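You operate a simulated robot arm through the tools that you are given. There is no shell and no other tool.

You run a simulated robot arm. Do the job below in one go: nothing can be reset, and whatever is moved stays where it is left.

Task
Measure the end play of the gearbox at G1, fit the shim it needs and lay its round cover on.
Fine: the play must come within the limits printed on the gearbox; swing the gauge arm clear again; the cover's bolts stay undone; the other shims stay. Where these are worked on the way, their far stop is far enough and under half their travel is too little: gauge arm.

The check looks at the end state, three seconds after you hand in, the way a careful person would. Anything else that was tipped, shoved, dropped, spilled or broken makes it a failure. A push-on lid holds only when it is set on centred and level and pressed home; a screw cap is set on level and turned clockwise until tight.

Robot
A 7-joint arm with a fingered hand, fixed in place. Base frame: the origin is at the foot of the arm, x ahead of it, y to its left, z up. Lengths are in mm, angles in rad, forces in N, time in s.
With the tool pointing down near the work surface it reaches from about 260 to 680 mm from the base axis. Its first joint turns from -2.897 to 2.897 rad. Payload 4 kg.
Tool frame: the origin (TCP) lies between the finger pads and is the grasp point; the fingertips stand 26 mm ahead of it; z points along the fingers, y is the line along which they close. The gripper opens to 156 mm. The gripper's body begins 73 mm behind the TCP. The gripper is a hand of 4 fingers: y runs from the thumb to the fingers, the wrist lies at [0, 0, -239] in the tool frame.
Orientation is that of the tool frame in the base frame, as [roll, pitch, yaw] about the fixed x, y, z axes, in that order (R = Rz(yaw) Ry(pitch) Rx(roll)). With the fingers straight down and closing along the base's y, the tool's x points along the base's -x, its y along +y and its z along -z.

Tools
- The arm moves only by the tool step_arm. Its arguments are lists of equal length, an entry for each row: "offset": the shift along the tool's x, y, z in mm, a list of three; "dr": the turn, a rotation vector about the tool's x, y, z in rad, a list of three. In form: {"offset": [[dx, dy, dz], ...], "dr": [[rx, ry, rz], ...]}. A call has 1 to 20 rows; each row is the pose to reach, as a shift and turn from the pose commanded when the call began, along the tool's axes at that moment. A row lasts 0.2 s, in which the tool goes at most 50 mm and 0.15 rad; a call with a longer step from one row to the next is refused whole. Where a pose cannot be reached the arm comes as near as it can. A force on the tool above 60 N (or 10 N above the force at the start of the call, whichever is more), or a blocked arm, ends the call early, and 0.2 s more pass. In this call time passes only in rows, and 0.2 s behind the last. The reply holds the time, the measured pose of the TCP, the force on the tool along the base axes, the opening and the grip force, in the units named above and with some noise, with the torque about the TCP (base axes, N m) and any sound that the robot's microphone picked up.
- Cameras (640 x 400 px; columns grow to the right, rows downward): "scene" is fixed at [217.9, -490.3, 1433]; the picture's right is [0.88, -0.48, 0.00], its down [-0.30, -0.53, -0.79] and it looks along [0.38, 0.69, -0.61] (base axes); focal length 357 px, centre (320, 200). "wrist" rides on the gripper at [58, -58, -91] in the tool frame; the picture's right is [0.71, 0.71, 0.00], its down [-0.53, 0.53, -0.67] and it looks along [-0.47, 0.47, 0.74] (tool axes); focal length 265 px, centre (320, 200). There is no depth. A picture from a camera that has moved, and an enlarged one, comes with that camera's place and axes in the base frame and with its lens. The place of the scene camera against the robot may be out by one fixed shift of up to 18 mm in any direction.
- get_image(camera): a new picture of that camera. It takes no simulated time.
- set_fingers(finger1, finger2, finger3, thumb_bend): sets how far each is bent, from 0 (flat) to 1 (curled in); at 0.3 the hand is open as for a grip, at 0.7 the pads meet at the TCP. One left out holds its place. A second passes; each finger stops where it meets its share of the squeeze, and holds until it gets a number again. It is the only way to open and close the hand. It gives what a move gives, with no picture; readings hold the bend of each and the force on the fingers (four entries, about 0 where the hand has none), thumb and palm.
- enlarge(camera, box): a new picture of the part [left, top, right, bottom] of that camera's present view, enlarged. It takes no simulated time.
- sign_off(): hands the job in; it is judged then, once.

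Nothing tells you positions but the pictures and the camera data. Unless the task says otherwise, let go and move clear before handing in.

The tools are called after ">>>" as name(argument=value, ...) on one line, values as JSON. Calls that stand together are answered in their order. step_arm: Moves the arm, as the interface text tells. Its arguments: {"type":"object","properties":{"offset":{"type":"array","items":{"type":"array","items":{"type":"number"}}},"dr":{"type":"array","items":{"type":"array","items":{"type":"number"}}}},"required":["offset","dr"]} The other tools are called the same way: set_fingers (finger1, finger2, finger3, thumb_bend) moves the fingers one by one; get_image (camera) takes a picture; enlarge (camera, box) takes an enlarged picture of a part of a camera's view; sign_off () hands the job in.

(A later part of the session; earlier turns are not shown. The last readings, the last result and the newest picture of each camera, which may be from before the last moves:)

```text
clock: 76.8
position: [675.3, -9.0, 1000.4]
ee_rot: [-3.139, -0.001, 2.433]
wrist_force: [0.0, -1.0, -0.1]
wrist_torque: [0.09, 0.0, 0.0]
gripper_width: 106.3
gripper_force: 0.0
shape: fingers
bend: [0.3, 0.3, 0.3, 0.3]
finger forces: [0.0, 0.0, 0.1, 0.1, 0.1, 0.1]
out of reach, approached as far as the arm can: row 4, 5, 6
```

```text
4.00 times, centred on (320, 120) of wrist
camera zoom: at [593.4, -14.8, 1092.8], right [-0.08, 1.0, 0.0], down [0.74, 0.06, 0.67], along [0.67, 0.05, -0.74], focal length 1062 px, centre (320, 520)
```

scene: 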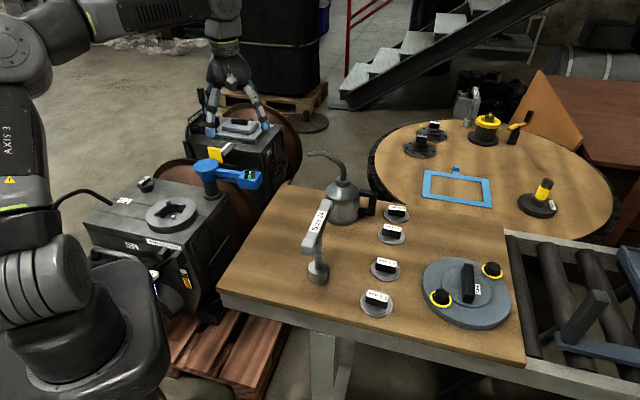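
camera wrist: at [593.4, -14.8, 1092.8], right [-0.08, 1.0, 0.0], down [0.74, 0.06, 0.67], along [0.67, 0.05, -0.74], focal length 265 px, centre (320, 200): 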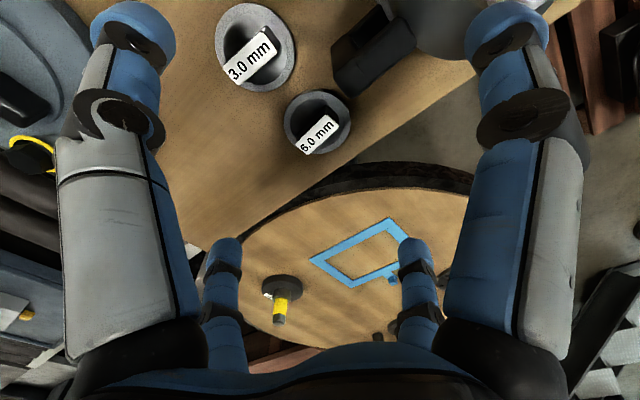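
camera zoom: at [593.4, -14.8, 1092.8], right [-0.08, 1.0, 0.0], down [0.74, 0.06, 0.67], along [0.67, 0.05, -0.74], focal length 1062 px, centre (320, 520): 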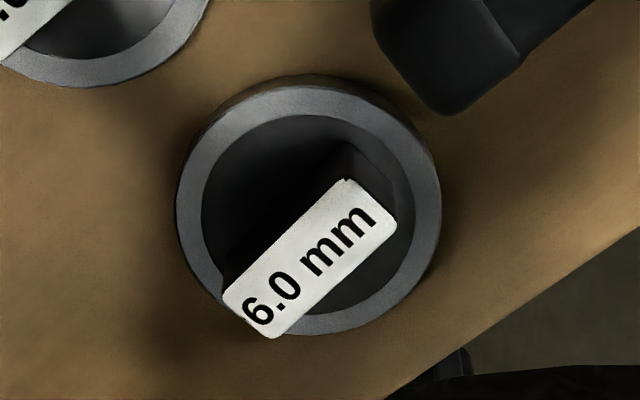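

Refined: shim axis (703,−9), disc top z≈867, handle top z≈889. I'll pre-shape the fingers narrow, then descend and see how far out it reaches.

>>> set_fingers(finger1=0.54, finger2=0.57, finger3=0.54, thumb_bend=0.57)

>>> step_arm(offset=[[0, 0, 30], [0, 0, 60], [0, 0, 80], [0, 0, 80]], dr=[[0, 0, 0], [0, 0, 0], [0, 0, 0], [0, 0, 0]])

>>> get_image(camera="wrist")

```text
clock: 77.8
position: [674.6, -8.4, 999.9]
ee_rot: [-3.139, 0.0, 2.436]
wrist_force: [0.8, 0.1, -0.1]
wrist_torque: [-0.03, -0.03, 0.02]
gripper_width: 37.4
gripper_force: 0.1
shape: fingers
bend: [0.54, 0.56, 0.54, 0.56]
finger forces: [0.1, 0.0, 0.0, 0.1, 0.0, 0.1]
```

```text
clock: 78.8
position: [675.4, -10.6, 920.0]
ee_rot: [-3.139, 0.0, 2.436]
wrist_force: [0.2, 0.2, -0.2]
wrist_torque: [0.02, 0.02, -0.03]
gripper_width: 37.5
gripper_force: 0.6
shape: fingers
bend: [0.54, 0.56, 0.54, 0.56]
finger forces: [0.8, 0.0, 0.0, 0.1, 0.0, 0.0]
```

```text
taken
camera wrist: at [593.2, -16.0, 1012.2], right [-0.08, 1.0, 0.0], down [0.74, 0.06, 0.67], along [0.67, 0.05, -0.74], focal length 265 px, centre (320, 200)
```

wrist: 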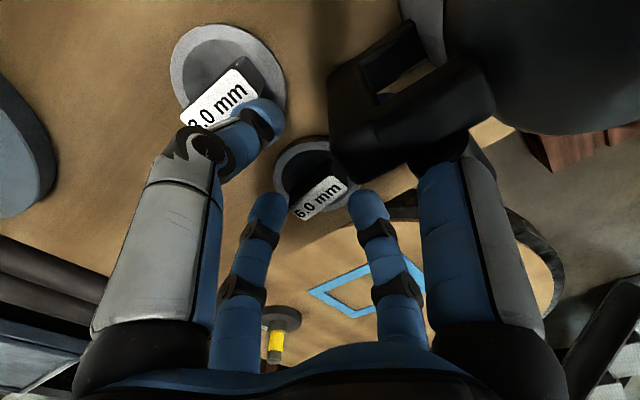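

Finger1 is touching the oil can's handle (0.8 N). I'll back straight up right away.

>>> step_arm(offset=[[0, 0, -20], [0, 0, -45], [0, 0, -70], [0, 0, -80]], dr=[[0, 0, 0], [0, 0, 0], [0, 0, 0], [0, 0, 0]])

>>> get_image(camera="wrist")

>>> enlarge(camera="scene", box=[300, 140, 440, 260])

```text
clock: 79.8
position: [673.9, -6.9, 998.3]
ee_rot: [-3.14, -0.001, 2.436]
wrist_force: [0.1, -0.3, 0.9]
wrist_torque: [0.0, 0.01, -0.03]
gripper_width: 37.4
gripper_force: 0.1
shape: fingers
bend: [0.54, 0.56, 0.54, 0.56]
finger forces: [0.0, 0.0, 0.0, 0.0, 0.1, 0.0]
```

```text
taken
camera wrist: at [592.0, -13.6, 1092.6], right [-0.08, 1.0, 0.0], down [0.74, 0.06, 0.67], along [0.67, 0.05, -0.74], focal length 265 px, centre (320, 200)
```

wrist: 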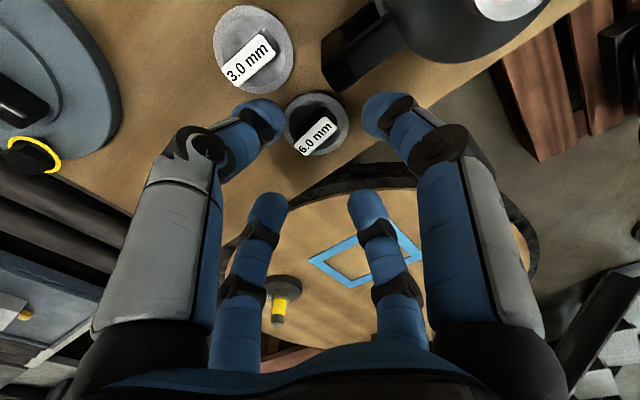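

```text
3.33 times, centred on (370, 200) of scene
camera zoom: at [217.9, -490.3, 1433.0], right [0.88, -0.48, 0.0], down [-0.3, -0.53, -0.79], along [0.38, 0.69, -0.61], focal length 1189 px, centre (153, 200)
```

zoom: 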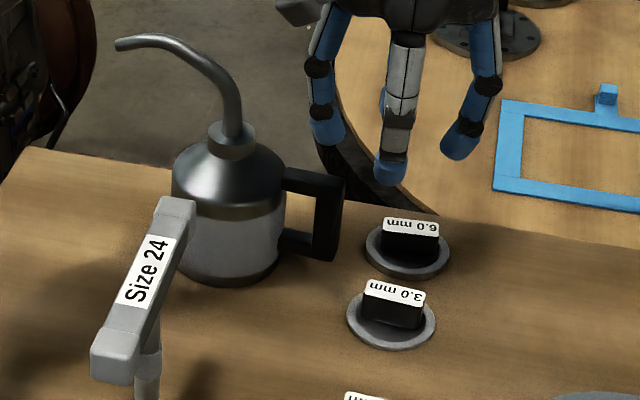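

The can is still standing in place. Its handle is only ~57 mm from the shim, so I'll turn the hand ~9° away from it and tilt it ~4.5° outward to gain reach, then line up high before descending.

>>> step_arm(offset=[[0, 0, 0], [0, 0, 0], [0, 0, 0]], dr=[[0, 0, 0.08], [0, 0, 0.16], [0, 0, 0.16]])

>>> step_arm(offset=[[0, 0, 0], [0, 0, 0], [-6.5, 7, 0], [-13, 14, 0], [-13, 14, 0]], dr=[[-0.03, -0.025, 0], [-0.06, -0.05, 0], [-0.06, -0.05, 0], [-0.06, -0.05, 0], [-0.06, -0.05, 0]])

>>> get_image(camera="wrist")

```text
clock: 80.5
position: [672.9, -10.4, 999.8]
ee_rot: [3.141, -0.001, 2.276]
wrist_force: [0.2, 0.2, 0.0]
wrist_torque: [-0.03, 0.01, 0.0]
gripper_width: 37.1
gripper_force: 0.0
shape: fingers
bend: [0.54, 0.56, 0.54, 0.56]
finger forces: [0.0, 0.1, 0.0, 0.1, 0.0, 0.1]
```

```text
clock: 81.8
position: [692.8, -10.3, 1000.3]
ee_rot: [3.083, 0.05, 2.274]
wrist_force: [-1.2, 0.3, 0.5]
wrist_torque: [0.03, -0.06, 0.0]
gripper_width: 37.0
gripper_force: 0.0
shape: fingers
bend: [0.54, 0.56, 0.54, 0.56]
finger forces: [0.1, 0.1, 0.1, 0.0, 0.0, 0.0]
```

```text
taken
camera wrist: at [604.3, -2.5, 1085.5], right [0.08, 1.0, 0.01], down [0.69, -0.06, 0.72], along [0.72, -0.05, -0.69], focal length 265 px, centre (320, 200)
```

wrist: 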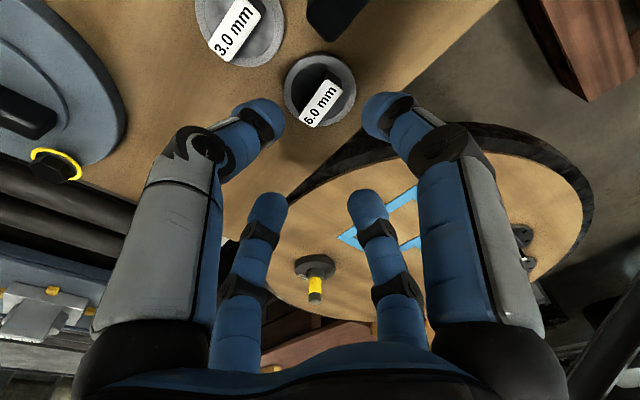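

Now aligned at (693,−10) with 4.4° tilt. I'll go out to the shim axis while descending to z≈965, then check clearances.

>>> step_arm(offset=[[-1.7, 3.2, 17.8], [-3.4, 6.3, 35.6], [-3.4, 6.3, 35.6]], dr=[[0, 0, 0], [0, 0, 0], [0, 0, 0]])

>>> get_image(camera="wrist")

>>> enlarge(camera="scene", box=[340, 140, 440, 250])

```text
clock: 82.5
position: [702.4, -7.0, 965.2]
ee_rot: [3.083, 0.051, 2.274]
wrist_force: [-0.5, -0.6, 0.2]
wrist_torque: [0.0, -0.03, -0.01]
gripper_width: 37.3
gripper_force: 0.1
shape: fingers
bend: [0.54, 0.56, 0.54, 0.56]
finger forces: [0.0, 0.1, 0.0, 0.0, 0.0, 0.1]
```

```text
taken
camera wrist: at [614.3, -0.3, 1050.3], right [0.08, 1.0, 0.01], down [0.69, -0.06, 0.72], along [0.72, -0.05, -0.69], focal length 265 px, centre (320, 200)
```

wrist: 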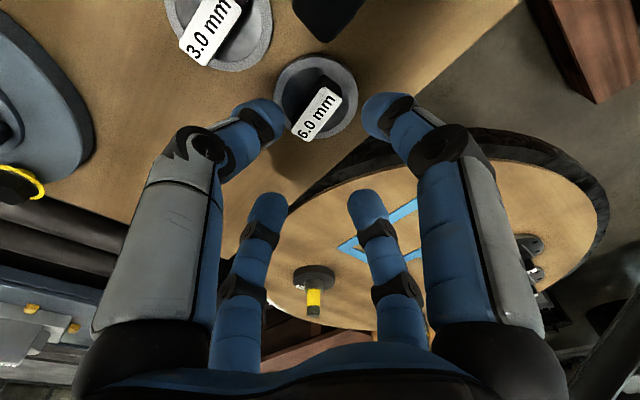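

```text
3.64 times, centred on (390, 195) of scene
camera zoom: at [217.9, -490.3, 1433.0], right [0.88, -0.48, 0.0], down [-0.3, -0.53, -0.79], along [0.38, 0.69, -0.61], focal length 1297 px, centre (66, 218)
```

zoom: 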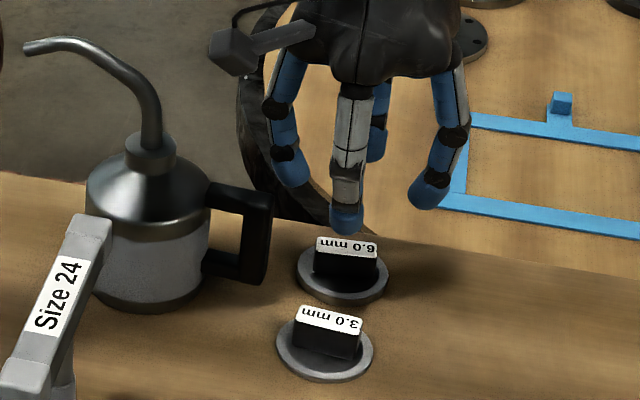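

Aligned over the shim. Descending in stages with force checks.

>>> step_arm(offset=[[0.9, -2, 20], [2, -3.5, 40], [2, -3.5, 40]], dr=[[0, 0, 0], [0, 0, 0], [0, 0, 0]])

>>> get_image(camera="wrist")

>>> enlarge(camera="scene", box=[340, 140, 440, 250])

```text
clock: 83.3
position: [701.1, -7.4, 924.4]
ee_rot: [3.082, 0.05, 2.274]
wrist_force: [-0.5, -0.3, -0.5]
wrist_torque: [0.02, 0.0, 0.0]
gripper_width: 37.1
gripper_force: 0.1
shape: fingers
bend: [0.54, 0.56, 0.54, 0.56]
finger forces: [0.0, 0.0, 0.1, 0.0, 0.0, 0.0]
```

```text
taken
camera wrist: at [612.9, -1.7, 1010.2], right [0.08, 1.0, 0.01], down [0.69, -0.06, 0.72], along [0.72, -0.05, -0.69], focal length 265 px, centre (320, 200)
```

wrist: 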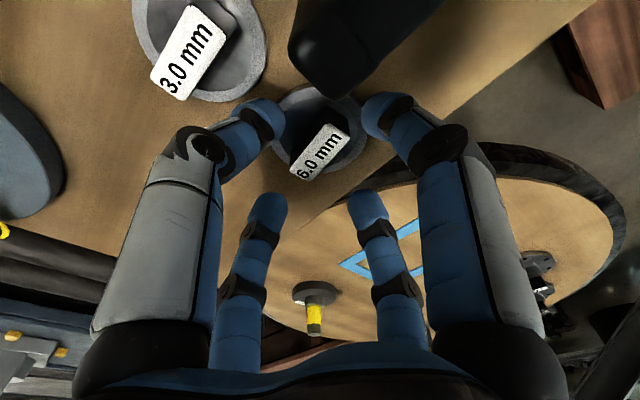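

```text
3.64 times, centred on (390, 195) of scene
camera zoom: at [217.9, -490.3, 1433.0], right [0.88, -0.48, 0.0], down [-0.3, -0.53, -0.79], along [0.38, 0.69, -0.61], focal length 1297 px, centre (66, 218)
```

zoom: 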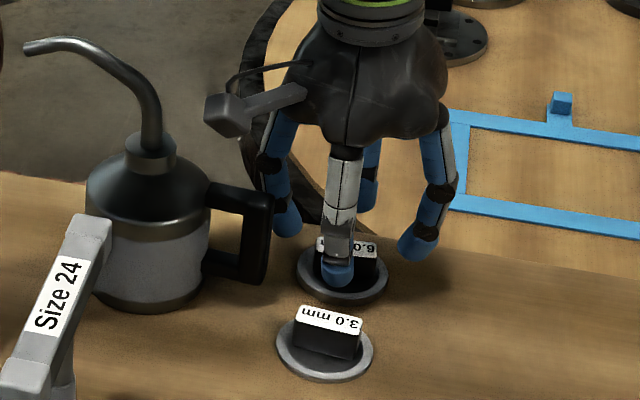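

No contact so far. Down another 20 mm.

>>> step_arm(offset=[[0.5, -0.6, 10], [1, -1.2, 20], [1, -1.2, 20]], dr=[[0, 0, 0], [0, 0, 0], [0, 0, 0]])

>>> get_image(camera="wrist")

>>> enlarge(camera="scene", box=[350, 160, 430, 230])

```text
clock: 84.2
position: [701.2, -8.1, 904.5]
ee_rot: [3.083, 0.051, 2.274]
wrist_force: [-0.4, -0.6, 0.1]
wrist_torque: [0.01, 0.0, 0.01]
gripper_width: 36.8
gripper_force: 0.1
shape: fingers
bend: [0.54, 0.56, 0.54, 0.56]
finger forces: [0.0, 0.0, 0.0, 0.1, 0.0, 0.1]
```

```text
taken
camera wrist: at [612.5, -1.0, 990.6], right [0.08, 1.0, 0.01], down [0.69, -0.06, 0.72], along [0.72, -0.05, -0.69], focal length 265 px, centre (320, 200)
```

wrist: 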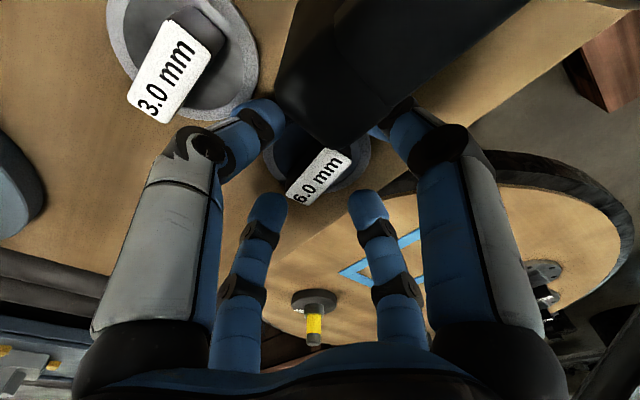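

```text
5.71 times, centred on (390, 195) of scene
camera zoom: at [217.9, -490.3, 1433.0], right [0.88, -0.48, 0.0], down [-0.3, -0.53, -0.79], along [0.38, 0.69, -0.61], focal length 2038 px, centre (-80, 229)
```

zoom: 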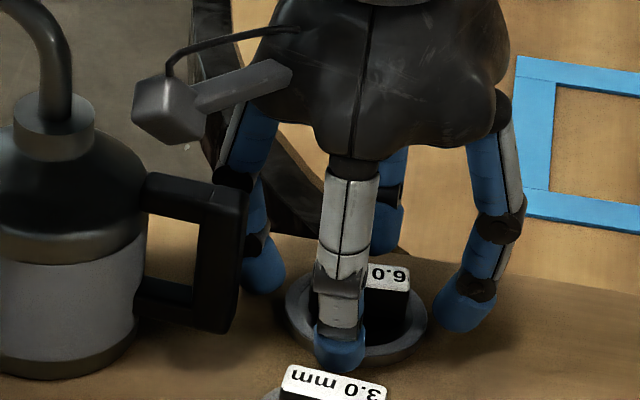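

Clear so far. I'll lower 5 mm more, then close thumb and finger2 onto the handle.

>>> step_arm(offset=[[0.15, -0.2, 2.5], [0.3, -0.4, 5], [0.3, -0.4, 5]], dr=[[0, 0, 0], [0, 0, 0], [0, 0, 0]])

>>> set_fingers(finger2=0.75, thumb_bend=0.75)

>>> get_image(camera="wrist")

>>> enlarge(camera="scene", box=[350, 160, 430, 230])

```text
clock: 85.0
position: [701.7, -9.2, 900.4]
ee_rot: [3.083, 0.052, 2.273]
wrist_force: [-2.6, -0.8, 10.5]
wrist_torque: [-0.01, 0.32, 0.03]
gripper_width: 36.9
gripper_force: 4.6
shape: fingers
bend: [0.54, 0.56, 0.54, 0.56]
finger forces: [5.1, 0.0, 0.0, 0.1, 4.2, 0.1]
```

```text
clock: 86.0
position: [700.8, -9.3, 901.2]
ee_rot: [3.083, 0.049, 2.275]
wrist_force: [-1.0, 0.9, 13.7]
wrist_torque: [0.47, 0.03, -0.01]
gripper_width: 25.9
gripper_force: 15.9
shape: fingers
bend: [0.54, 0.55, 0.54, 0.68]
finger forces: [8.4, 12.3, 0.0, 0.0, 10.9, 0.0]
```

```text
taken
camera wrist: at [612.9, -1.8, 985.9], right [0.08, 1.0, 0.01], down [0.69, -0.06, 0.72], along [0.72, -0.05, -0.69], focal length 265 px, centre (320, 200)
```

wrist: 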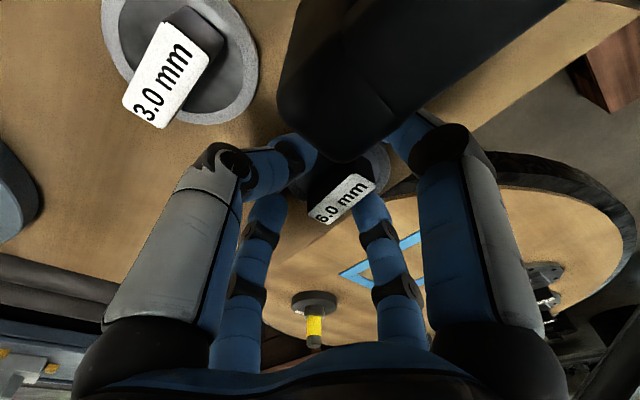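

```text
5.71 times, centred on (390, 195) of scene
camera zoom: at [217.9, -490.3, 1433.0], right [0.88, -0.48, 0.0], down [-0.3, -0.53, -0.79], along [0.38, 0.69, -0.61], focal length 2038 px, centre (-80, 229)
```

zoom: 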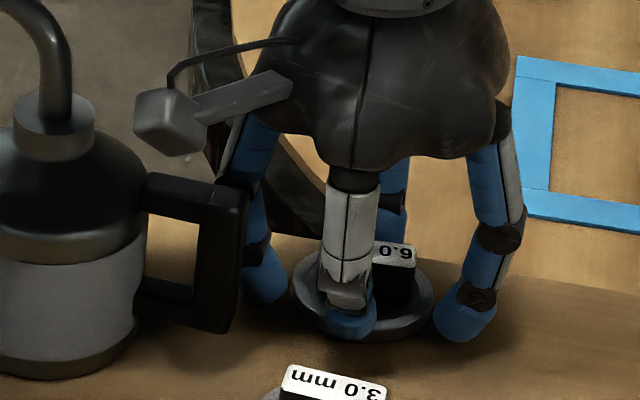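

The fingertips touched the shim's rim (10 N downward). I'll raise a few mm, then re-close so both pads meet the handle.

>>> step_arm(offset=[[-0.15, 0.2, -3], [-0.35, 0.4, -6], [-0.35, 0.4, -6]], dr=[[0, 0, 0], [0, 0, 0], [0, 0, 0]])

>>> set_fingers(finger2=0.6, thumb_bend=0.6)

>>> get_image(camera="wrist")

>>> enlarge(camera="scene", box=[350, 160, 430, 230])

```text
clock: 86.8
position: [701.3, -8.5, 906.7]
ee_rot: [3.085, 0.049, 2.273]
wrist_force: [0.6, -0.8, -1.3]
wrist_torque: [0.01, 0.02, -0.01]
gripper_width: 26.2
gripper_force: 10.8
shape: fingers
bend: [0.54, 0.55, 0.54, 0.68]
finger forces: [0.1, 10.8, 0.0, 0.0, 10.5, 0.0]
```

```text
clock: 87.8
position: [701.4, -9.9, 905.5]
ee_rot: [3.082, 0.05, 2.275]
wrist_force: [0.4, 0.7, 0.2]
wrist_torque: [-0.04, 0.01, 0.02]
gripper_width: 32.0
gripper_force: 0.1
shape: fingers
bend: [0.54, 0.6, 0.54, 0.6]
finger forces: [0.1, 0.1, 0.0, 0.1, 0.1, 0.1]
```

```text
taken
camera wrist: at [613.3, -1.9, 991.6], right [0.08, 1.0, 0.01], down [0.69, -0.06, 0.72], along [0.72, -0.05, -0.69], focal length 265 px, centre (320, 200)
```

wrist: 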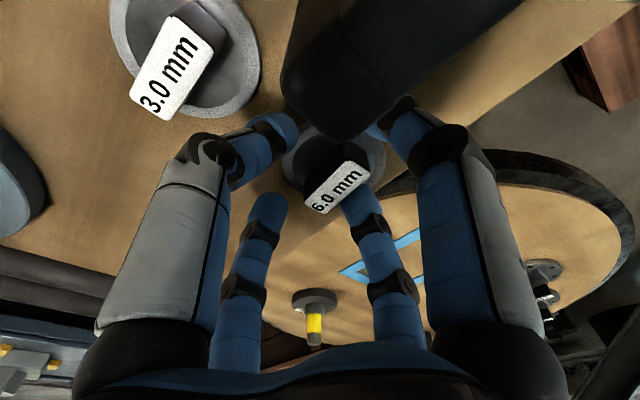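

```text
5.71 times, centred on (390, 195) of scene
camera zoom: at [217.9, -490.3, 1433.0], right [0.88, -0.48, 0.0], down [-0.3, -0.53, -0.79], along [0.38, 0.69, -0.61], focal length 2038 px, centre (-80, 229)
```

zoom: 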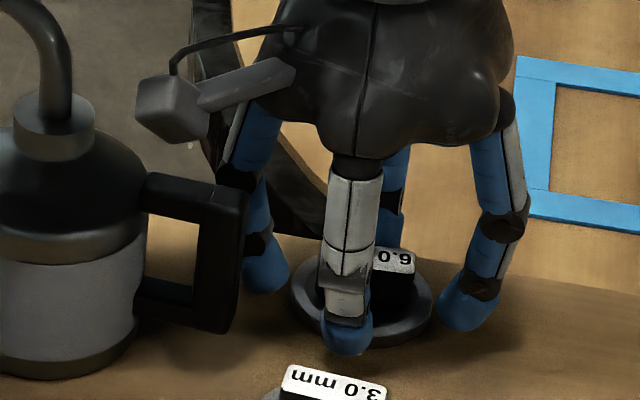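

The fingertips reach further ahead at partial bend than I assumed (~40 mm), so finger2's tip had slipped outside the rim. I'll raise, reopen and re-centre on the handle.

>>> step_arm(offset=[[-0.5, 0.6, -10], [-1, 1.2, -20], [-1, 1.2, -20]], dr=[[0, 0, 0], [0, 0, 0], [0, 0, 0]])

>>> set_fingers(finger2=0.57, thumb_bend=0.57)

>>> enlarge(camera="wrist", box=[240, 80, 420, 220])

>>> enlarge(camera="scene", box=[350, 160, 430, 230])

```text
clock: 88.5
position: [703.7, -8.4, 926.8]
ee_rot: [3.081, 0.05, 2.272]
wrist_force: [0.0, 0.1, -0.8]
wrist_torque: [-0.02, -0.01, -0.01]
gripper_width: 31.9
gripper_force: 0.0
shape: fingers
bend: [0.54, 0.6, 0.54, 0.6]
finger forces: [0.1, 0.0, 0.1, 0.1, 0.0, 0.1]
```

```text
clock: 89.5
position: [703.9, -9.4, 925.7]
ee_rot: [3.083, 0.051, 2.275]
wrist_force: [0.4, 0.1, -0.4]
wrist_torque: [-0.04, 0.03, 0.01]
gripper_width: 36.7
gripper_force: 0.1
shape: fingers
bend: [0.54, 0.56, 0.54, 0.56]
finger forces: [0.0, 0.0, 0.0, 0.0, 0.0, 0.1]
```

```text
2.86 times, centred on (330, 150) of wrist
camera zoom: at [614.1, -1.7, 1011.7], right [0.08, 1.0, 0.01], down [0.69, -0.06, 0.72], along [0.72, -0.05, -0.69], focal length 758 px, centre (291, 343)
```

zoom: 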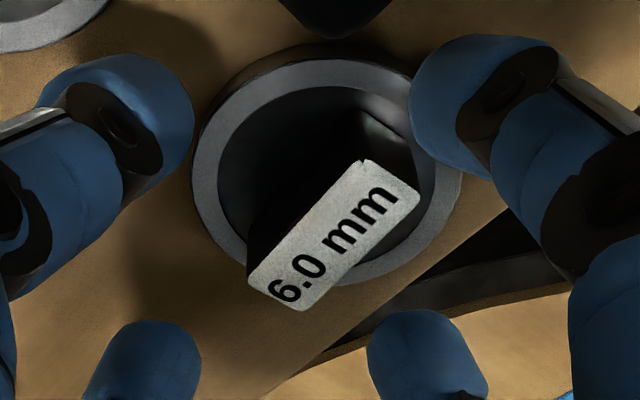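

```text
5.71 times, centred on (390, 195) of scene
camera zoom: at [217.9, -490.3, 1433.0], right [0.88, -0.48, 0.0], down [-0.3, -0.53, -0.79], along [0.38, 0.69, -0.61], focal length 2038 px, centre (-80, 229)
```

zoom: 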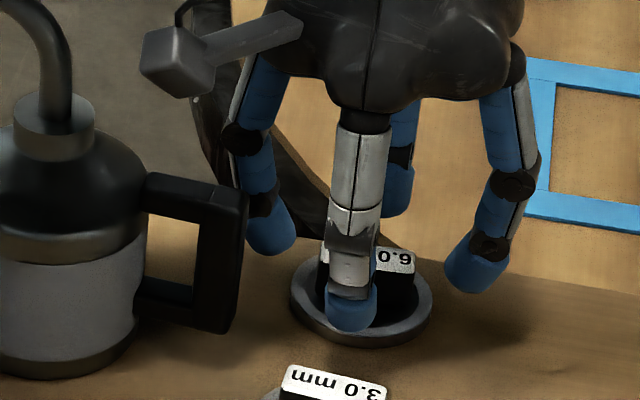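

The shim has shifted slightly to (711.6,−0.5), still flat, which is further from the can. I'll re-centre over it and align the yaw to the handle (138°).

>>> step_arm(offset=[[0.9, 6, 0.3], [1.7, 11.7, 0.6], [1.7, 11.7, 0.6]], dr=[[0, 0, -0.065], [0, 0, -0.13], [0, 0, -0.13]])

>>> enlarge(camera="wrist", box=[240, 80, 420, 220])

```text
clock: 90.3
position: [709.3, 1.3, 926.7]
ee_rot: [3.09, 0.058, 2.406]
wrist_force: [-0.5, 0.3, 0.0]
wrist_torque: [0.0, 0.01, 0.02]
gripper_width: 36.8
gripper_force: 0.0
shape: fingers
bend: [0.54, 0.56, 0.54, 0.56]
finger forces: [0.0, 0.0, 0.0, 0.0, 0.0, 0.0]
```

```text
2.86 times, centred on (330, 150) of wrist
camera zoom: at [621.0, -3.1, 1011.6], right [-0.05, 1.0, 0.0], down [0.69, 0.04, 0.72], along [0.72, 0.03, -0.69], focal length 758 px, centre (291, 343)
```

zoom: 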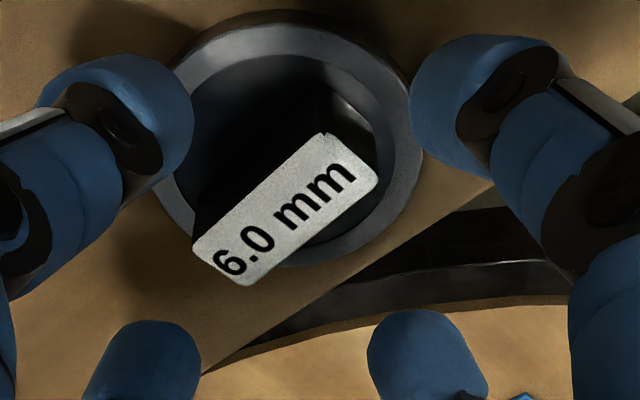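

Centred now: shim axis ≈(711,0), matching the hand axis. Descending to z≈911 and closing thumb and finger2.

>>> step_arm(offset=[[0, -1.6, 7.5], [0.5, -2, 15.5], [0.5, -2, 15.5]], dr=[[0, 0, 0], [0, 0, 0], [0, 0, 0]])

>>> set_fingers(finger2=0.72, thumb_bend=0.72)

>>> get_image(camera="wrist")

>>> enlarge(camera="scene", box=[350, 160, 430, 230])

```text
clock: 91.2
position: [709.0, -0.6, 909.8]
ee_rot: [3.088, 0.057, 2.407]
wrist_force: [-0.7, -0.6, -0.5]
wrist_torque: [-0.03, 0.0, 0.01]
gripper_width: 36.9
gripper_force: 0.1
shape: fingers
bend: [0.54, 0.56, 0.54, 0.56]
finger forces: [0.0, 0.1, 0.0, 0.0, 0.1, 0.0]
```

```text
clock: 92.2
position: [708.8, 0.6, 910.4]
ee_rot: [3.091, 0.059, 2.405]
wrist_force: [0.4, -0.1, 0.3]
wrist_torque: [0.02, 0.03, 0.01]
gripper_width: 25.9
gripper_force: 5.9
shape: fingers
bend: [0.54, 0.66, 0.54, 0.68]
finger forces: [0.0, 6.0, 0.1, 0.0, 6.0, 0.1]
```

```text
taken
camera wrist: at [620.2, -4.3, 995.7], right [-0.05, 1.0, 0.0], down [0.69, 0.04, 0.72], along [0.72, 0.03, -0.69], focal length 265 px, centre (320, 200)
```

wrist: 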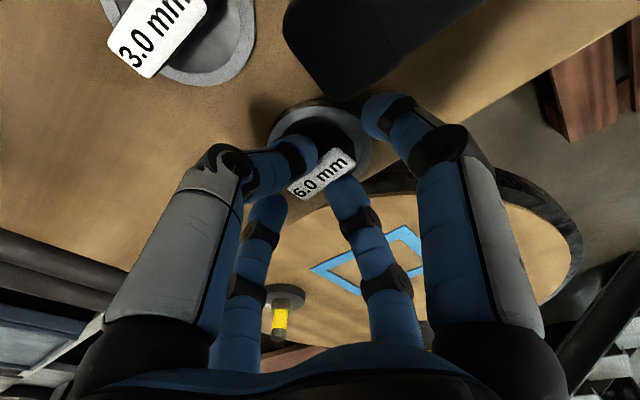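

```text
5.71 times, centred on (390, 195) of scene
camera zoom: at [217.9, -490.3, 1433.0], right [0.88, -0.48, 0.0], down [-0.3, -0.53, -0.79], along [0.38, 0.69, -0.61], focal length 2038 px, centre (-80, 229)
```

zoom: 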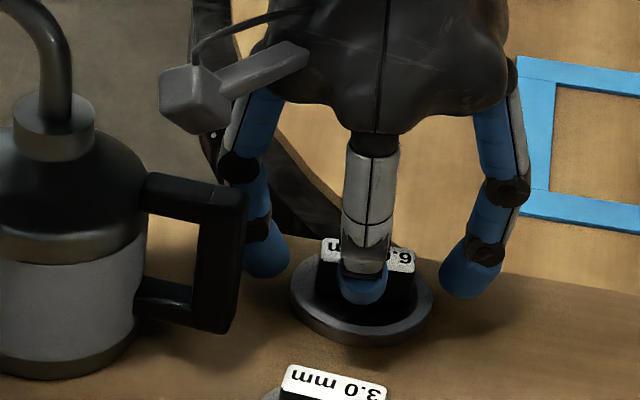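

Good grip: thumb and finger2 both at 6 N on the handle sides. I'll firm up the grip and bring fingers 1 and 3 lightly to the handle ends.

>>> set_fingers(finger2=0.8, thumb_bend=0.8)

>>> set_fingers(finger1=0.66, finger3=0.66)

>>> get_image(camera="wrist")

```text
clock: 93.2
position: [709.3, -0.0, 910.5]
ee_rot: [3.09, 0.057, 2.405]
wrist_force: [-0.7, -1.0, 1.7]
wrist_torque: [0.04, -0.07, 0.0]
gripper_width: 25.3
gripper_force: 10.1
shape: fingers
bend: [0.54, 0.62, 0.54, 0.74]
finger forces: [0.1, 9.0, 0.0, 0.0, 10.6, 0.1]
```

```text
clock: 94.2
position: [708.8, -0.3, 909.9]
ee_rot: [3.091, 0.059, 2.406]
wrist_force: [-0.1, -1.3, 2.8]
wrist_torque: [0.11, -0.05, 0.04]
gripper_width: 11.6
gripper_force: 15.7
shape: fingers
bend: [0.61, 0.62, 0.6, 0.74]
finger forces: [6.2, 9.2, 5.4, 0.0, 10.1, 0.1]
```

```text
taken
camera wrist: at [620.1, -4.3, 995.8], right [-0.05, 1.0, 0.0], down [0.69, 0.04, 0.72], along [0.72, 0.03, -0.69], focal length 265 px, centre (320, 200)
```

wrist: 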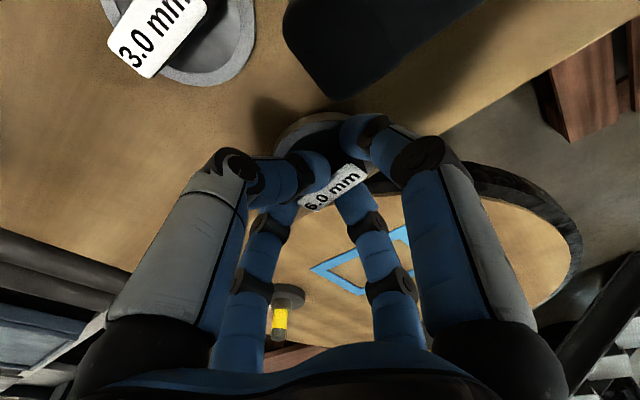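

All four digits hold the handle. The thumb pushed it off-centre a bit; I'll rebalance before lifting.

>>> set_fingers(finger2=0.8, thumb_bend=0.68)

>>> get_image(camera="wrist")

```text
clock: 95.2
position: [709.5, -0.2, 909.8]
ee_rot: [3.09, 0.058, 2.406]
wrist_force: [-0.4, -0.3, -2.3]
wrist_torque: [0.04, 0.01, 0.01]
gripper_width: 11.7
gripper_force: 8.6
shape: fingers
bend: [0.61, 0.65, 0.61, 0.68]
finger forces: [4.7, 6.2, 4.9, 0.1, 0.9, 0.1]
```

```text
taken
camera wrist: at [620.2, -4.3, 995.8], right [-0.05, 1.0, 0.0], down [0.69, 0.04, 0.72], along [0.72, 0.03, -0.69], focal length 265 px, centre (320, 200)
```

wrist: 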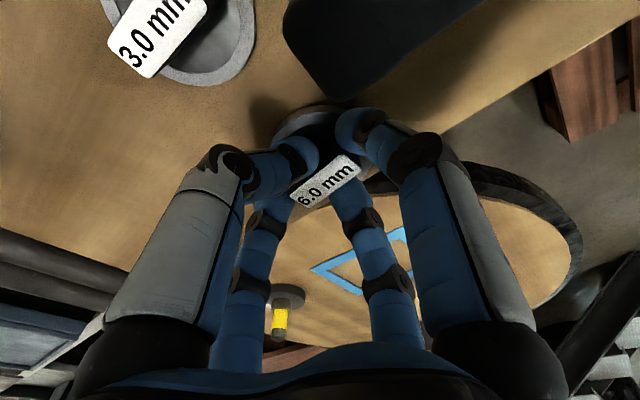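

>>> set_fingers(finger1=0.7, finger2=0.8, finger3=0.7, thumb_bend=0.72)

```text
clock: 96.2
position: [709.0, 0.0, 910.2]
ee_rot: [3.088, 0.057, 2.405]
wrist_force: [0.7, 0.5, -1.0]
wrist_torque: [0.0, -0.01, 0.0]
gripper_width: 11.6
gripper_force: 11.6
shape: fingers
bend: [0.61, 0.64, 0.61, 0.69]
finger forces: [6.0, 6.4, 6.2, 0.0, 3.6, 0.1]
```

Grip is even now (~6 N per finger). I'll lift 25 mm and check that the shim follows.

>>> step_arm(offset=[[-0.5, 0.5, -8], [-1, 0.9, -16], [-1.5, 1.3, -25], [-1.5, 1.3, -25]], dr=[[0, 0, 0], [0, 0, 0], [0, 0, 0], [0, 0, 0]])

>>> get_image(camera="wrist")

>>> enlarge(camera="scene", box=[350, 150, 430, 240])

```text
clock: 97.2
position: [708.3, -0.4, 934.3]
ee_rot: [3.09, 0.057, 2.407]
wrist_force: [0.0, 0.1, -2.8]
wrist_torque: [0.01, 0.0, -0.01]
gripper_width: 11.3
gripper_force: 11.4
shape: fingers
bend: [0.61, 0.64, 0.61, 0.69]
finger forces: [6.0, 6.5, 6.2, 0.1, 3.6, 0.0]
```

```text
taken
camera wrist: at [620.2, -4.9, 1020.7], right [-0.05, 1.0, 0.0], down [0.69, 0.04, 0.72], along [0.72, 0.03, -0.69], focal length 265 px, centre (320, 200)
```

wrist: 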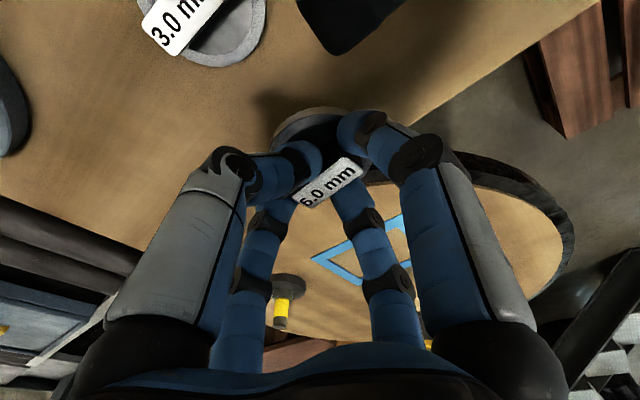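

```text
4.44 times, centred on (390, 195) of scene
camera zoom: at [217.9, -490.3, 1433.0], right [0.88, -0.48, 0.0], down [-0.3, -0.53, -0.79], along [0.38, 0.69, -0.61], focal length 1585 px, centre (9, 222)
```

zoom: 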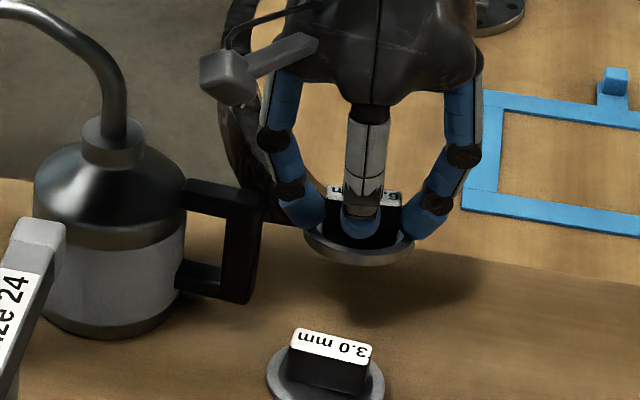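

The shim is held and level. I'll carry it up and inward, beginning to turn about the vertical so it stays level.

>>> step_arm(offset=[[-0.8, -6, -20.3], [0.45, -16.6, -46], [10.5, -39.2, -77.9], [24.3, -65.1, -110.1], [43.4, -93.1, -137.7], [68.4, -115.7, -155.4], [68.4, -115.7, -155.4]], dr=[[0, 0, 0], [0, 0, 0], [0, 0, 0], [-0.008, 0.007, -0.14], [-0.016, 0.014, -0.28], [-0.024, 0.022, -0.42], [-0.024, 0.022, -0.42]])

>>> get_image(camera="scene")

```text
clock: 98.8
position: [570.9, -43.4, 1079.6]
ee_rot: [3.09, 0.058, 2.828]
wrist_force: [0.6, -0.5, -1.7]
wrist_torque: [0.0, 0.0, 0.01]
gripper_width: 11.6
gripper_force: 11.4
shape: fingers
bend: [0.61, 0.64, 0.61, 0.69]
finger forces: [6.0, 6.5, 6.1, 0.0, 3.7, 0.0]
```

```text
taken
```

scene: 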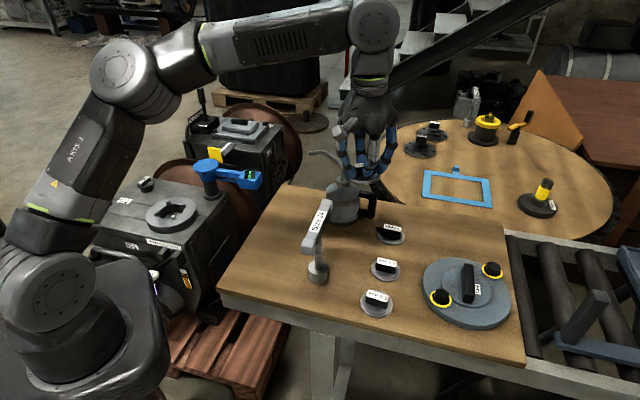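

>>> step_arm(offset=[[26.6, 24.9, -0.3], [53.1, 49.9, -0.5], [79.7, 74.8, -0.8], [106.3, 99.7, -1], [132.8, 124.6, -1.3], [159.4, 149.6, -1.6], [185.9, 174.5, -1.8], [212.5, 199.4, -2.1], [212.5, 199.4, -2.1]], dr=[[-0.008, 0.007, -0.14], [-0.016, 0.014, -0.279], [-0.024, 0.022, -0.419], [-0.032, 0.029, -0.558], [-0.04, 0.036, -0.698], [-0.049, 0.043, -0.838], [-0.057, 0.05, -0.977], [-0.065, 0.058, -1.117], [-0.065, 0.058, -1.117]])

>>> get_image(camera="wrist")

```text
clock: 100.8
position: [427.4, 213.8, 1082.2]
ee_rot: [3.09, 0.057, -2.335]
wrist_force: [-0.2, -0.2, -2.4]
wrist_torque: [0.0, -0.02, -0.02]
gripper_width: 11.6
gripper_force: 11.4
shape: fingers
bend: [0.61, 0.64, 0.61, 0.69]
finger forces: [5.8, 6.5, 6.1, 0.0, 3.7, 0.0]
```

```text
taken
camera wrist: at [430.1, 125.6, 1167.4], right [-1.0, -0.02, 0.0], down [-0.02, 0.69, 0.72], along [-0.01, 0.72, -0.69], focal length 265 px, centre (320, 200)
```

wrist: 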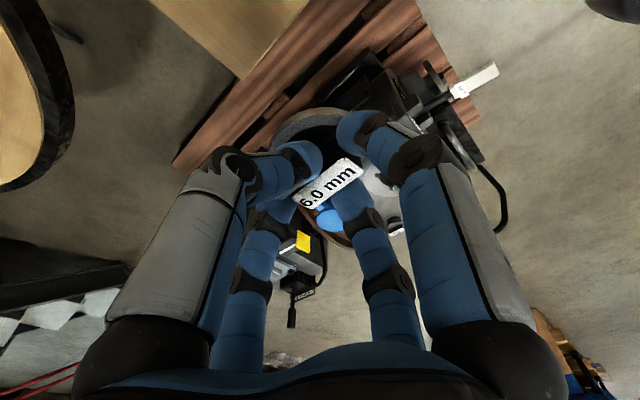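

Next leg: out and down toward the bore, keeping the reach large (to keep the elbow off the mast) while finishing the yaw turn.

>>> step_arm(offset=[[-25.1, 24.6, 14.9], [-51.7, 52.9, 33], [-77.3, 81.6, 56], [-99.8, 112.9, 84], [-117.5, 146.5, 111.8], [-128.1, 181.6, 139.3], [-131, 219.1, 166.5], [-131.1, 256.6, 193.5], [-127.1, 291.7, 215.1], [-119.9, 326.2, 234.5], [-110.1, 354.4, 242.5], [-101.1, 376.2, 248.1], [-101.1, 376.2, 248.1]], dr=[[-0.0037, 0.0033, -0.065], [-0.0074, 0.0066, -0.13], [-0.011, 0.01, -0.194], [-0.015, 0.013, -0.259], [-0.0185, 0.0167, -0.324], [-0.022, 0.02, -0.389], [-0.026, 0.023, -0.454], [-0.03, 0.0267, -0.518], [-0.033, 0.03, -0.583], [-0.037, 0.033, -0.648], [-0.041, 0.037, -0.713], [-0.044, 0.04, -0.778], [-0.044, 0.04, -0.778]])

>>> get_image(camera="wrist")

>>> enlarge(camera="scene", box=[110, 100, 270, 260])

```text
clock: 103.5
position: [227.8, 564.0, 859.1]
ee_rot: [3.091, 0.057, -1.559]
wrist_force: [0.6, -0.1, -1.2]
wrist_torque: [-0.03, 0.0, 0.02]
gripper_width: 11.3
gripper_force: 11.6
shape: fingers
bend: [0.61, 0.64, 0.61, 0.69]
finger forces: [5.9, 6.4, 6.3, 0.0, 3.8, 0.0]
```

```text
taken
camera wrist: at [292.7, 502.7, 944.9], right [-0.7, -0.72, -0.01], down [-0.5, 0.48, 0.72], along [-0.52, 0.51, -0.69], focal length 265 px, centre (320, 200)
```

wrist: 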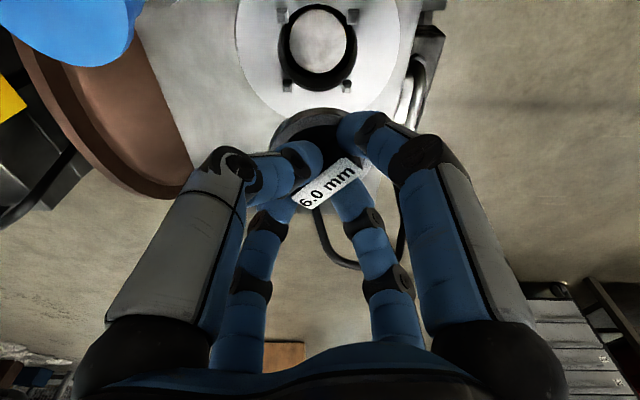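

```text
2.50 times, centred on (190, 180) of scene
camera zoom: at [217.9, -490.3, 1433.0], right [0.88, -0.48, 0.0], down [-0.3, -0.53, -0.79], along [0.38, 0.69, -0.61], focal length 892 px, centre (645, 250)
```

zoom: 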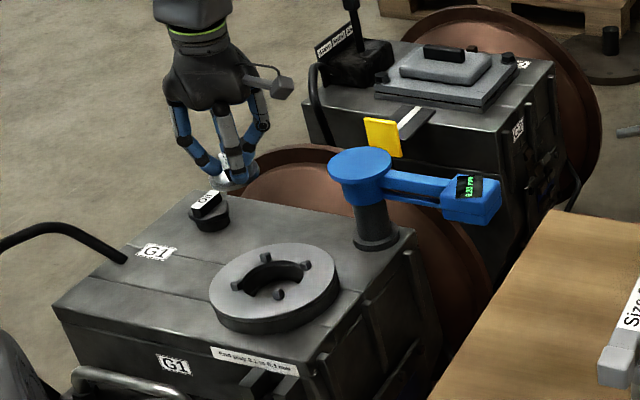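

Arrived above the bore with good tracking. Zooming to locate the bore precisely.

>>> enlarge(camera="wrist", box=[220, 0, 420, 125])

>>> enlarge(camera="scene", box=[140, 185, 205, 235])

```text
3.20 times, centred on (320, 62) of wrist
camera zoom: at [292.7, 502.7, 944.9], right [-0.7, -0.72, -0.01], down [-0.5, 0.48, 0.72], along [-0.52, 0.51, -0.69], focal length 849 px, centre (320, 640)
```

zoom: 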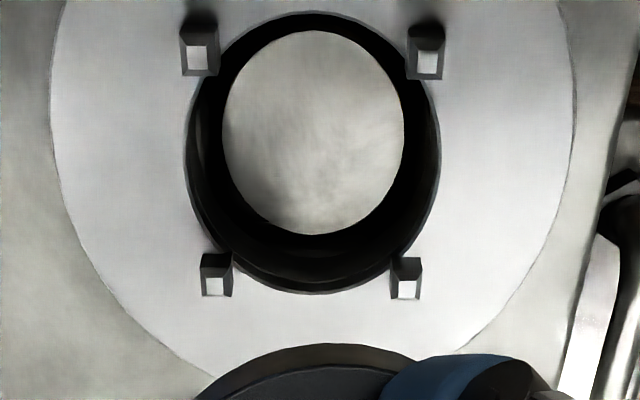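

```text
8.00 times, centred on (172, 210) of scene
camera zoom: at [217.9, -490.3, 1433.0], right [0.88, -0.48, 0.0], down [-0.3, -0.53, -0.79], along [0.38, 0.69, -0.61], focal length 2853 px, centre (1500, 120)
```

zoom: 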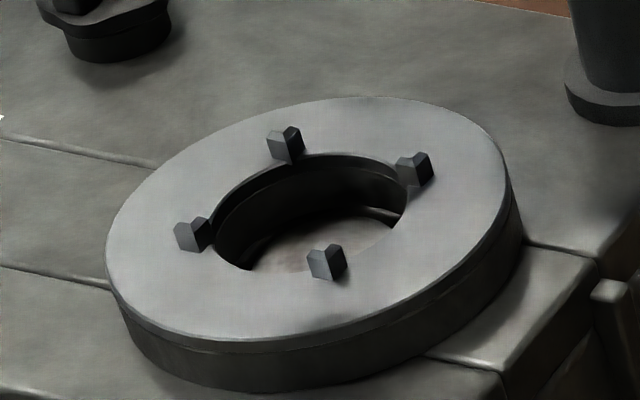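

The bore axis is near (233,566) with ring top z≈650; hole ⌀80 with four guide dogs at base-axis directions. I'll turn the hand 45° so the fingers pass between the dogs, and shift the shim over the bore axis.

>>> step_arm(offset=[[-1, -2.3, -0.1], [-2, -4.6, -0.2], [-3, -6.9, -0.3], [-4, -9, -0.4], [-5, -11.3, -0.4], [-5.8, -13.4, -0.5], [-5.8, -13.4, -0.5]], dr=[[-0.0075, 0.0066, -0.131], [-0.015, 0.013, -0.261], [-0.022, 0.02, -0.391], [-0.03, 0.026, -0.522], [-0.037, 0.033, -0.652], [-0.045, 0.04, -0.783], [-0.045, 0.04, -0.783]])

>>> get_image(camera="wrist")

```text
clock: 105.2
position: [241.0, 571.7, 859.4]
ee_rot: [3.091, 0.057, -0.768]
wrist_force: [-1.2, 1.1, -1.4]
wrist_torque: [-0.01, 0.02, 0.0]
gripper_width: 11.3
gripper_force: 11.0
shape: fingers
bend: [0.61, 0.64, 0.61, 0.69]
finger forces: [5.9, 6.4, 6.1, 0.0, 3.8, 0.0]
```

```text
taken
camera wrist: at [329.4, 573.4, 944.7], right [0.02, -1.0, -0.01], down [-0.69, -0.02, 0.72], along [-0.72, -0.01, -0.69], focal length 265 px, centre (320, 200)
```

wrist: 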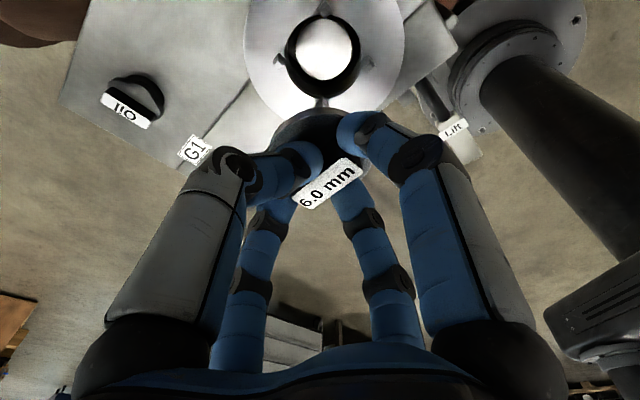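

>>> enlarge(camera="wrist", box=[220, 0, 420, 125])

```text
3.20 times, centred on (320, 62) of wrist
camera zoom: at [329.4, 573.4, 944.7], right [0.02, -1.0, -0.01], down [-0.69, -0.02, 0.72], along [-0.72, -0.01, -0.69], focal length 849 px, centre (320, 640)
```

zoom: 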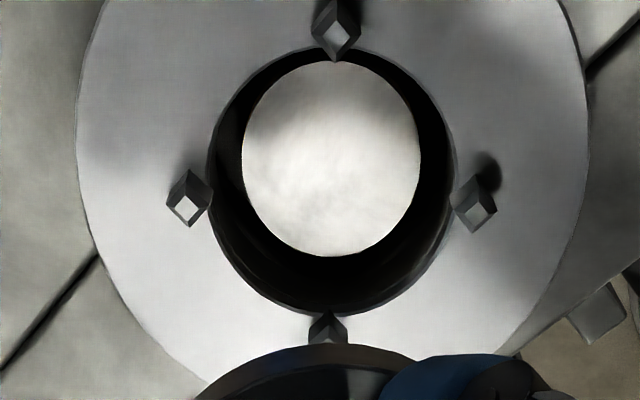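

Triangulating two views: bore axis (230,569), ring top z≈638, shaft face z≈615. I'll shift by (−3,+3) and lower the shim to just above the dogs.

>>> step_arm(offset=[[1.1, -1.8, 36], [2.2, -3.6, 72], [3.3, -5.4, 108], [4.4, -7.2, 143.8], [4.4, -7.2, 143.8]], dr=[[0, 0, 0], [0, 0, 0], [0, 0, 0], [0, 0, 0], [0, 0, 0]])

>>> get_image(camera="wrist")

>>> enlarge(camera="scene", box=[140, 170, 220, 240])

```text
clock: 106.3
position: [238.3, 573.5, 714.6]
ee_rot: [3.091, 0.057, -0.771]
wrist_force: [-0.1, 0.1, -1.6]
wrist_torque: [-0.01, -0.05, 0.0]
gripper_width: 11.6
gripper_force: 10.6
shape: fingers
bend: [0.61, 0.64, 0.61, 0.69]
finger forces: [5.7, 6.2, 6.1, 0.0, 3.8, 0.0]
```

```text
taken
camera wrist: at [327.5, 575.1, 800.6], right [0.02, -1.0, -0.01], down [-0.69, -0.01, 0.72], along [-0.72, -0.01, -0.69], focal length 265 px, centre (320, 200)
```

wrist: 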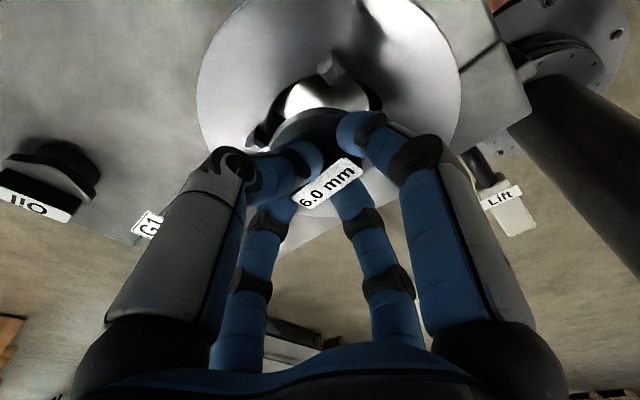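

```text
5.71 times, centred on (180, 205) of scene
camera zoom: at [217.9, -490.3, 1433.0], right [0.88, -0.48, 0.0], down [-0.3, -0.53, -0.79], along [0.38, 0.69, -0.61], focal length 2038 px, centre (1120, 171)
```

zoom: 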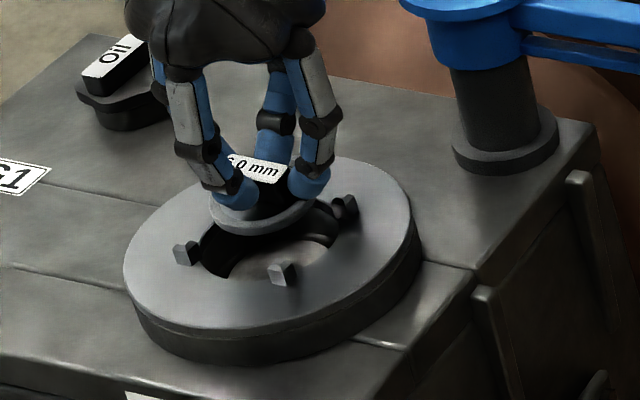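

Aligned over the hole. Lowering into the bore in small steps.

>>> step_arm(offset=[[0.6, -0.5, 10], [1.1, -1, 20], [1.7, -1.5, 30], [2.3, -2, 40], [2.3, -2, 40]], dr=[[0, 0, 0], [0, 0, 0], [0, 0, 0], [0, 0, 0], [0, 0, 0]])

>>> get_image(camera="wrist")

>>> enlarge(camera="scene", box=[140, 170, 220, 240])

```text
clock: 107.5
position: [237.7, 575.1, 674.6]
ee_rot: [3.091, 0.058, -0.771]
wrist_force: [0.2, 0.7, -2.6]
wrist_torque: [0.0, 0.0, 0.01]
gripper_width: 11.3
gripper_force: 10.5
shape: fingers
bend: [0.61, 0.64, 0.61, 0.69]
finger forces: [5.8, 6.3, 6.1, 0.1, 3.8, 0.1]
```

```text
taken
camera wrist: at [326.6, 576.1, 760.4], right [0.02, -1.0, -0.01], down [-0.69, -0.01, 0.72], along [-0.72, -0.01, -0.69], focal length 265 px, centre (320, 200)
```

wrist: 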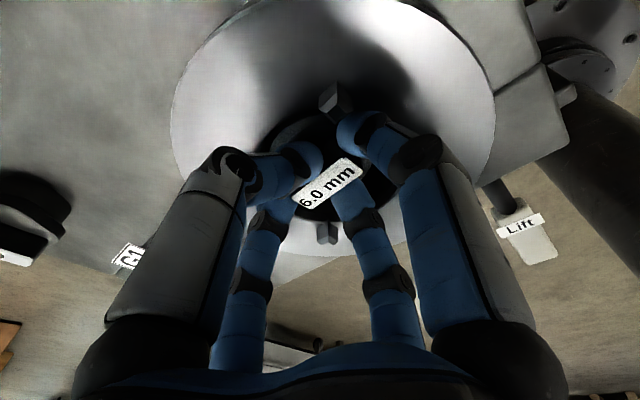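

```text
5.71 times, centred on (180, 205) of scene
camera zoom: at [217.9, -490.3, 1433.0], right [0.88, -0.48, 0.0], down [-0.3, -0.53, -0.79], along [0.38, 0.69, -0.61], focal length 2038 px, centre (1120, 171)
```

zoom: 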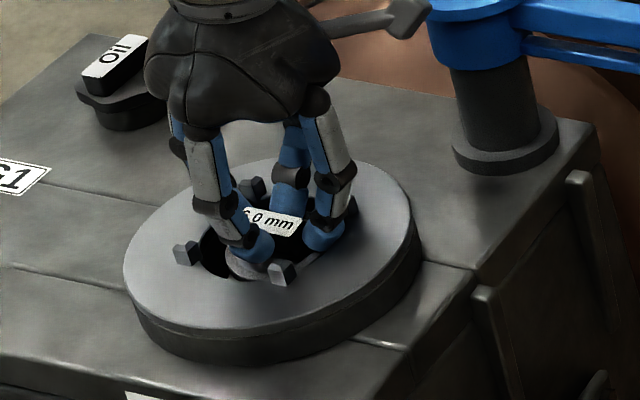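

The shim is inside the bore. Lowering the last millimetres until it touches down.

>>> step_arm(offset=[[0.1, -0.1, 2], [0.2, -0.2, 4], [0.35, -0.3, 6], [0.45, -0.4, 8], [0.45, -0.4, 8]], dr=[[0, 0, 0], [0, 0, 0], [0, 0, 0], [0, 0, 0], [0, 0, 0]])

>>> step_arm(offset=[[0.05, -0.05, 1], [0.1, -0.1, 2], [0.15, -0.15, 3], [0.15, -0.15, 3]], dr=[[0, 0, 0], [0, 0, 0], [0, 0, 0], [0, 0, 0]])

```text
clock: 108.8
position: [238.0, 575.2, 666.9]
ee_rot: [3.092, 0.058, -0.77]
wrist_force: [-1.9, 1.3, 3.0]
wrist_torque: [-0.08, -0.08, 0.01]
gripper_width: 10.8
gripper_force: 15.6
shape: fingers
bend: [0.62, 0.64, 0.61, 0.69]
finger forces: [13.3, 6.4, 8.2, 0.0, 3.9, 0.0]
```

```text
clock: 109.8
position: [238.3, 576.3, 666.2]
ee_rot: [3.095, 0.059, -0.77]
wrist_force: [-1.7, 2.4, 24.5]
wrist_torque: [-0.22, -0.15, 0.04]
gripper_width: 10.0
gripper_force: 37.4
shape: fingers
bend: [0.62, 0.64, 0.61, 0.69]
finger forces: [35.4, 6.8, 27.3, 0.0, 4.2, 0.0]
```

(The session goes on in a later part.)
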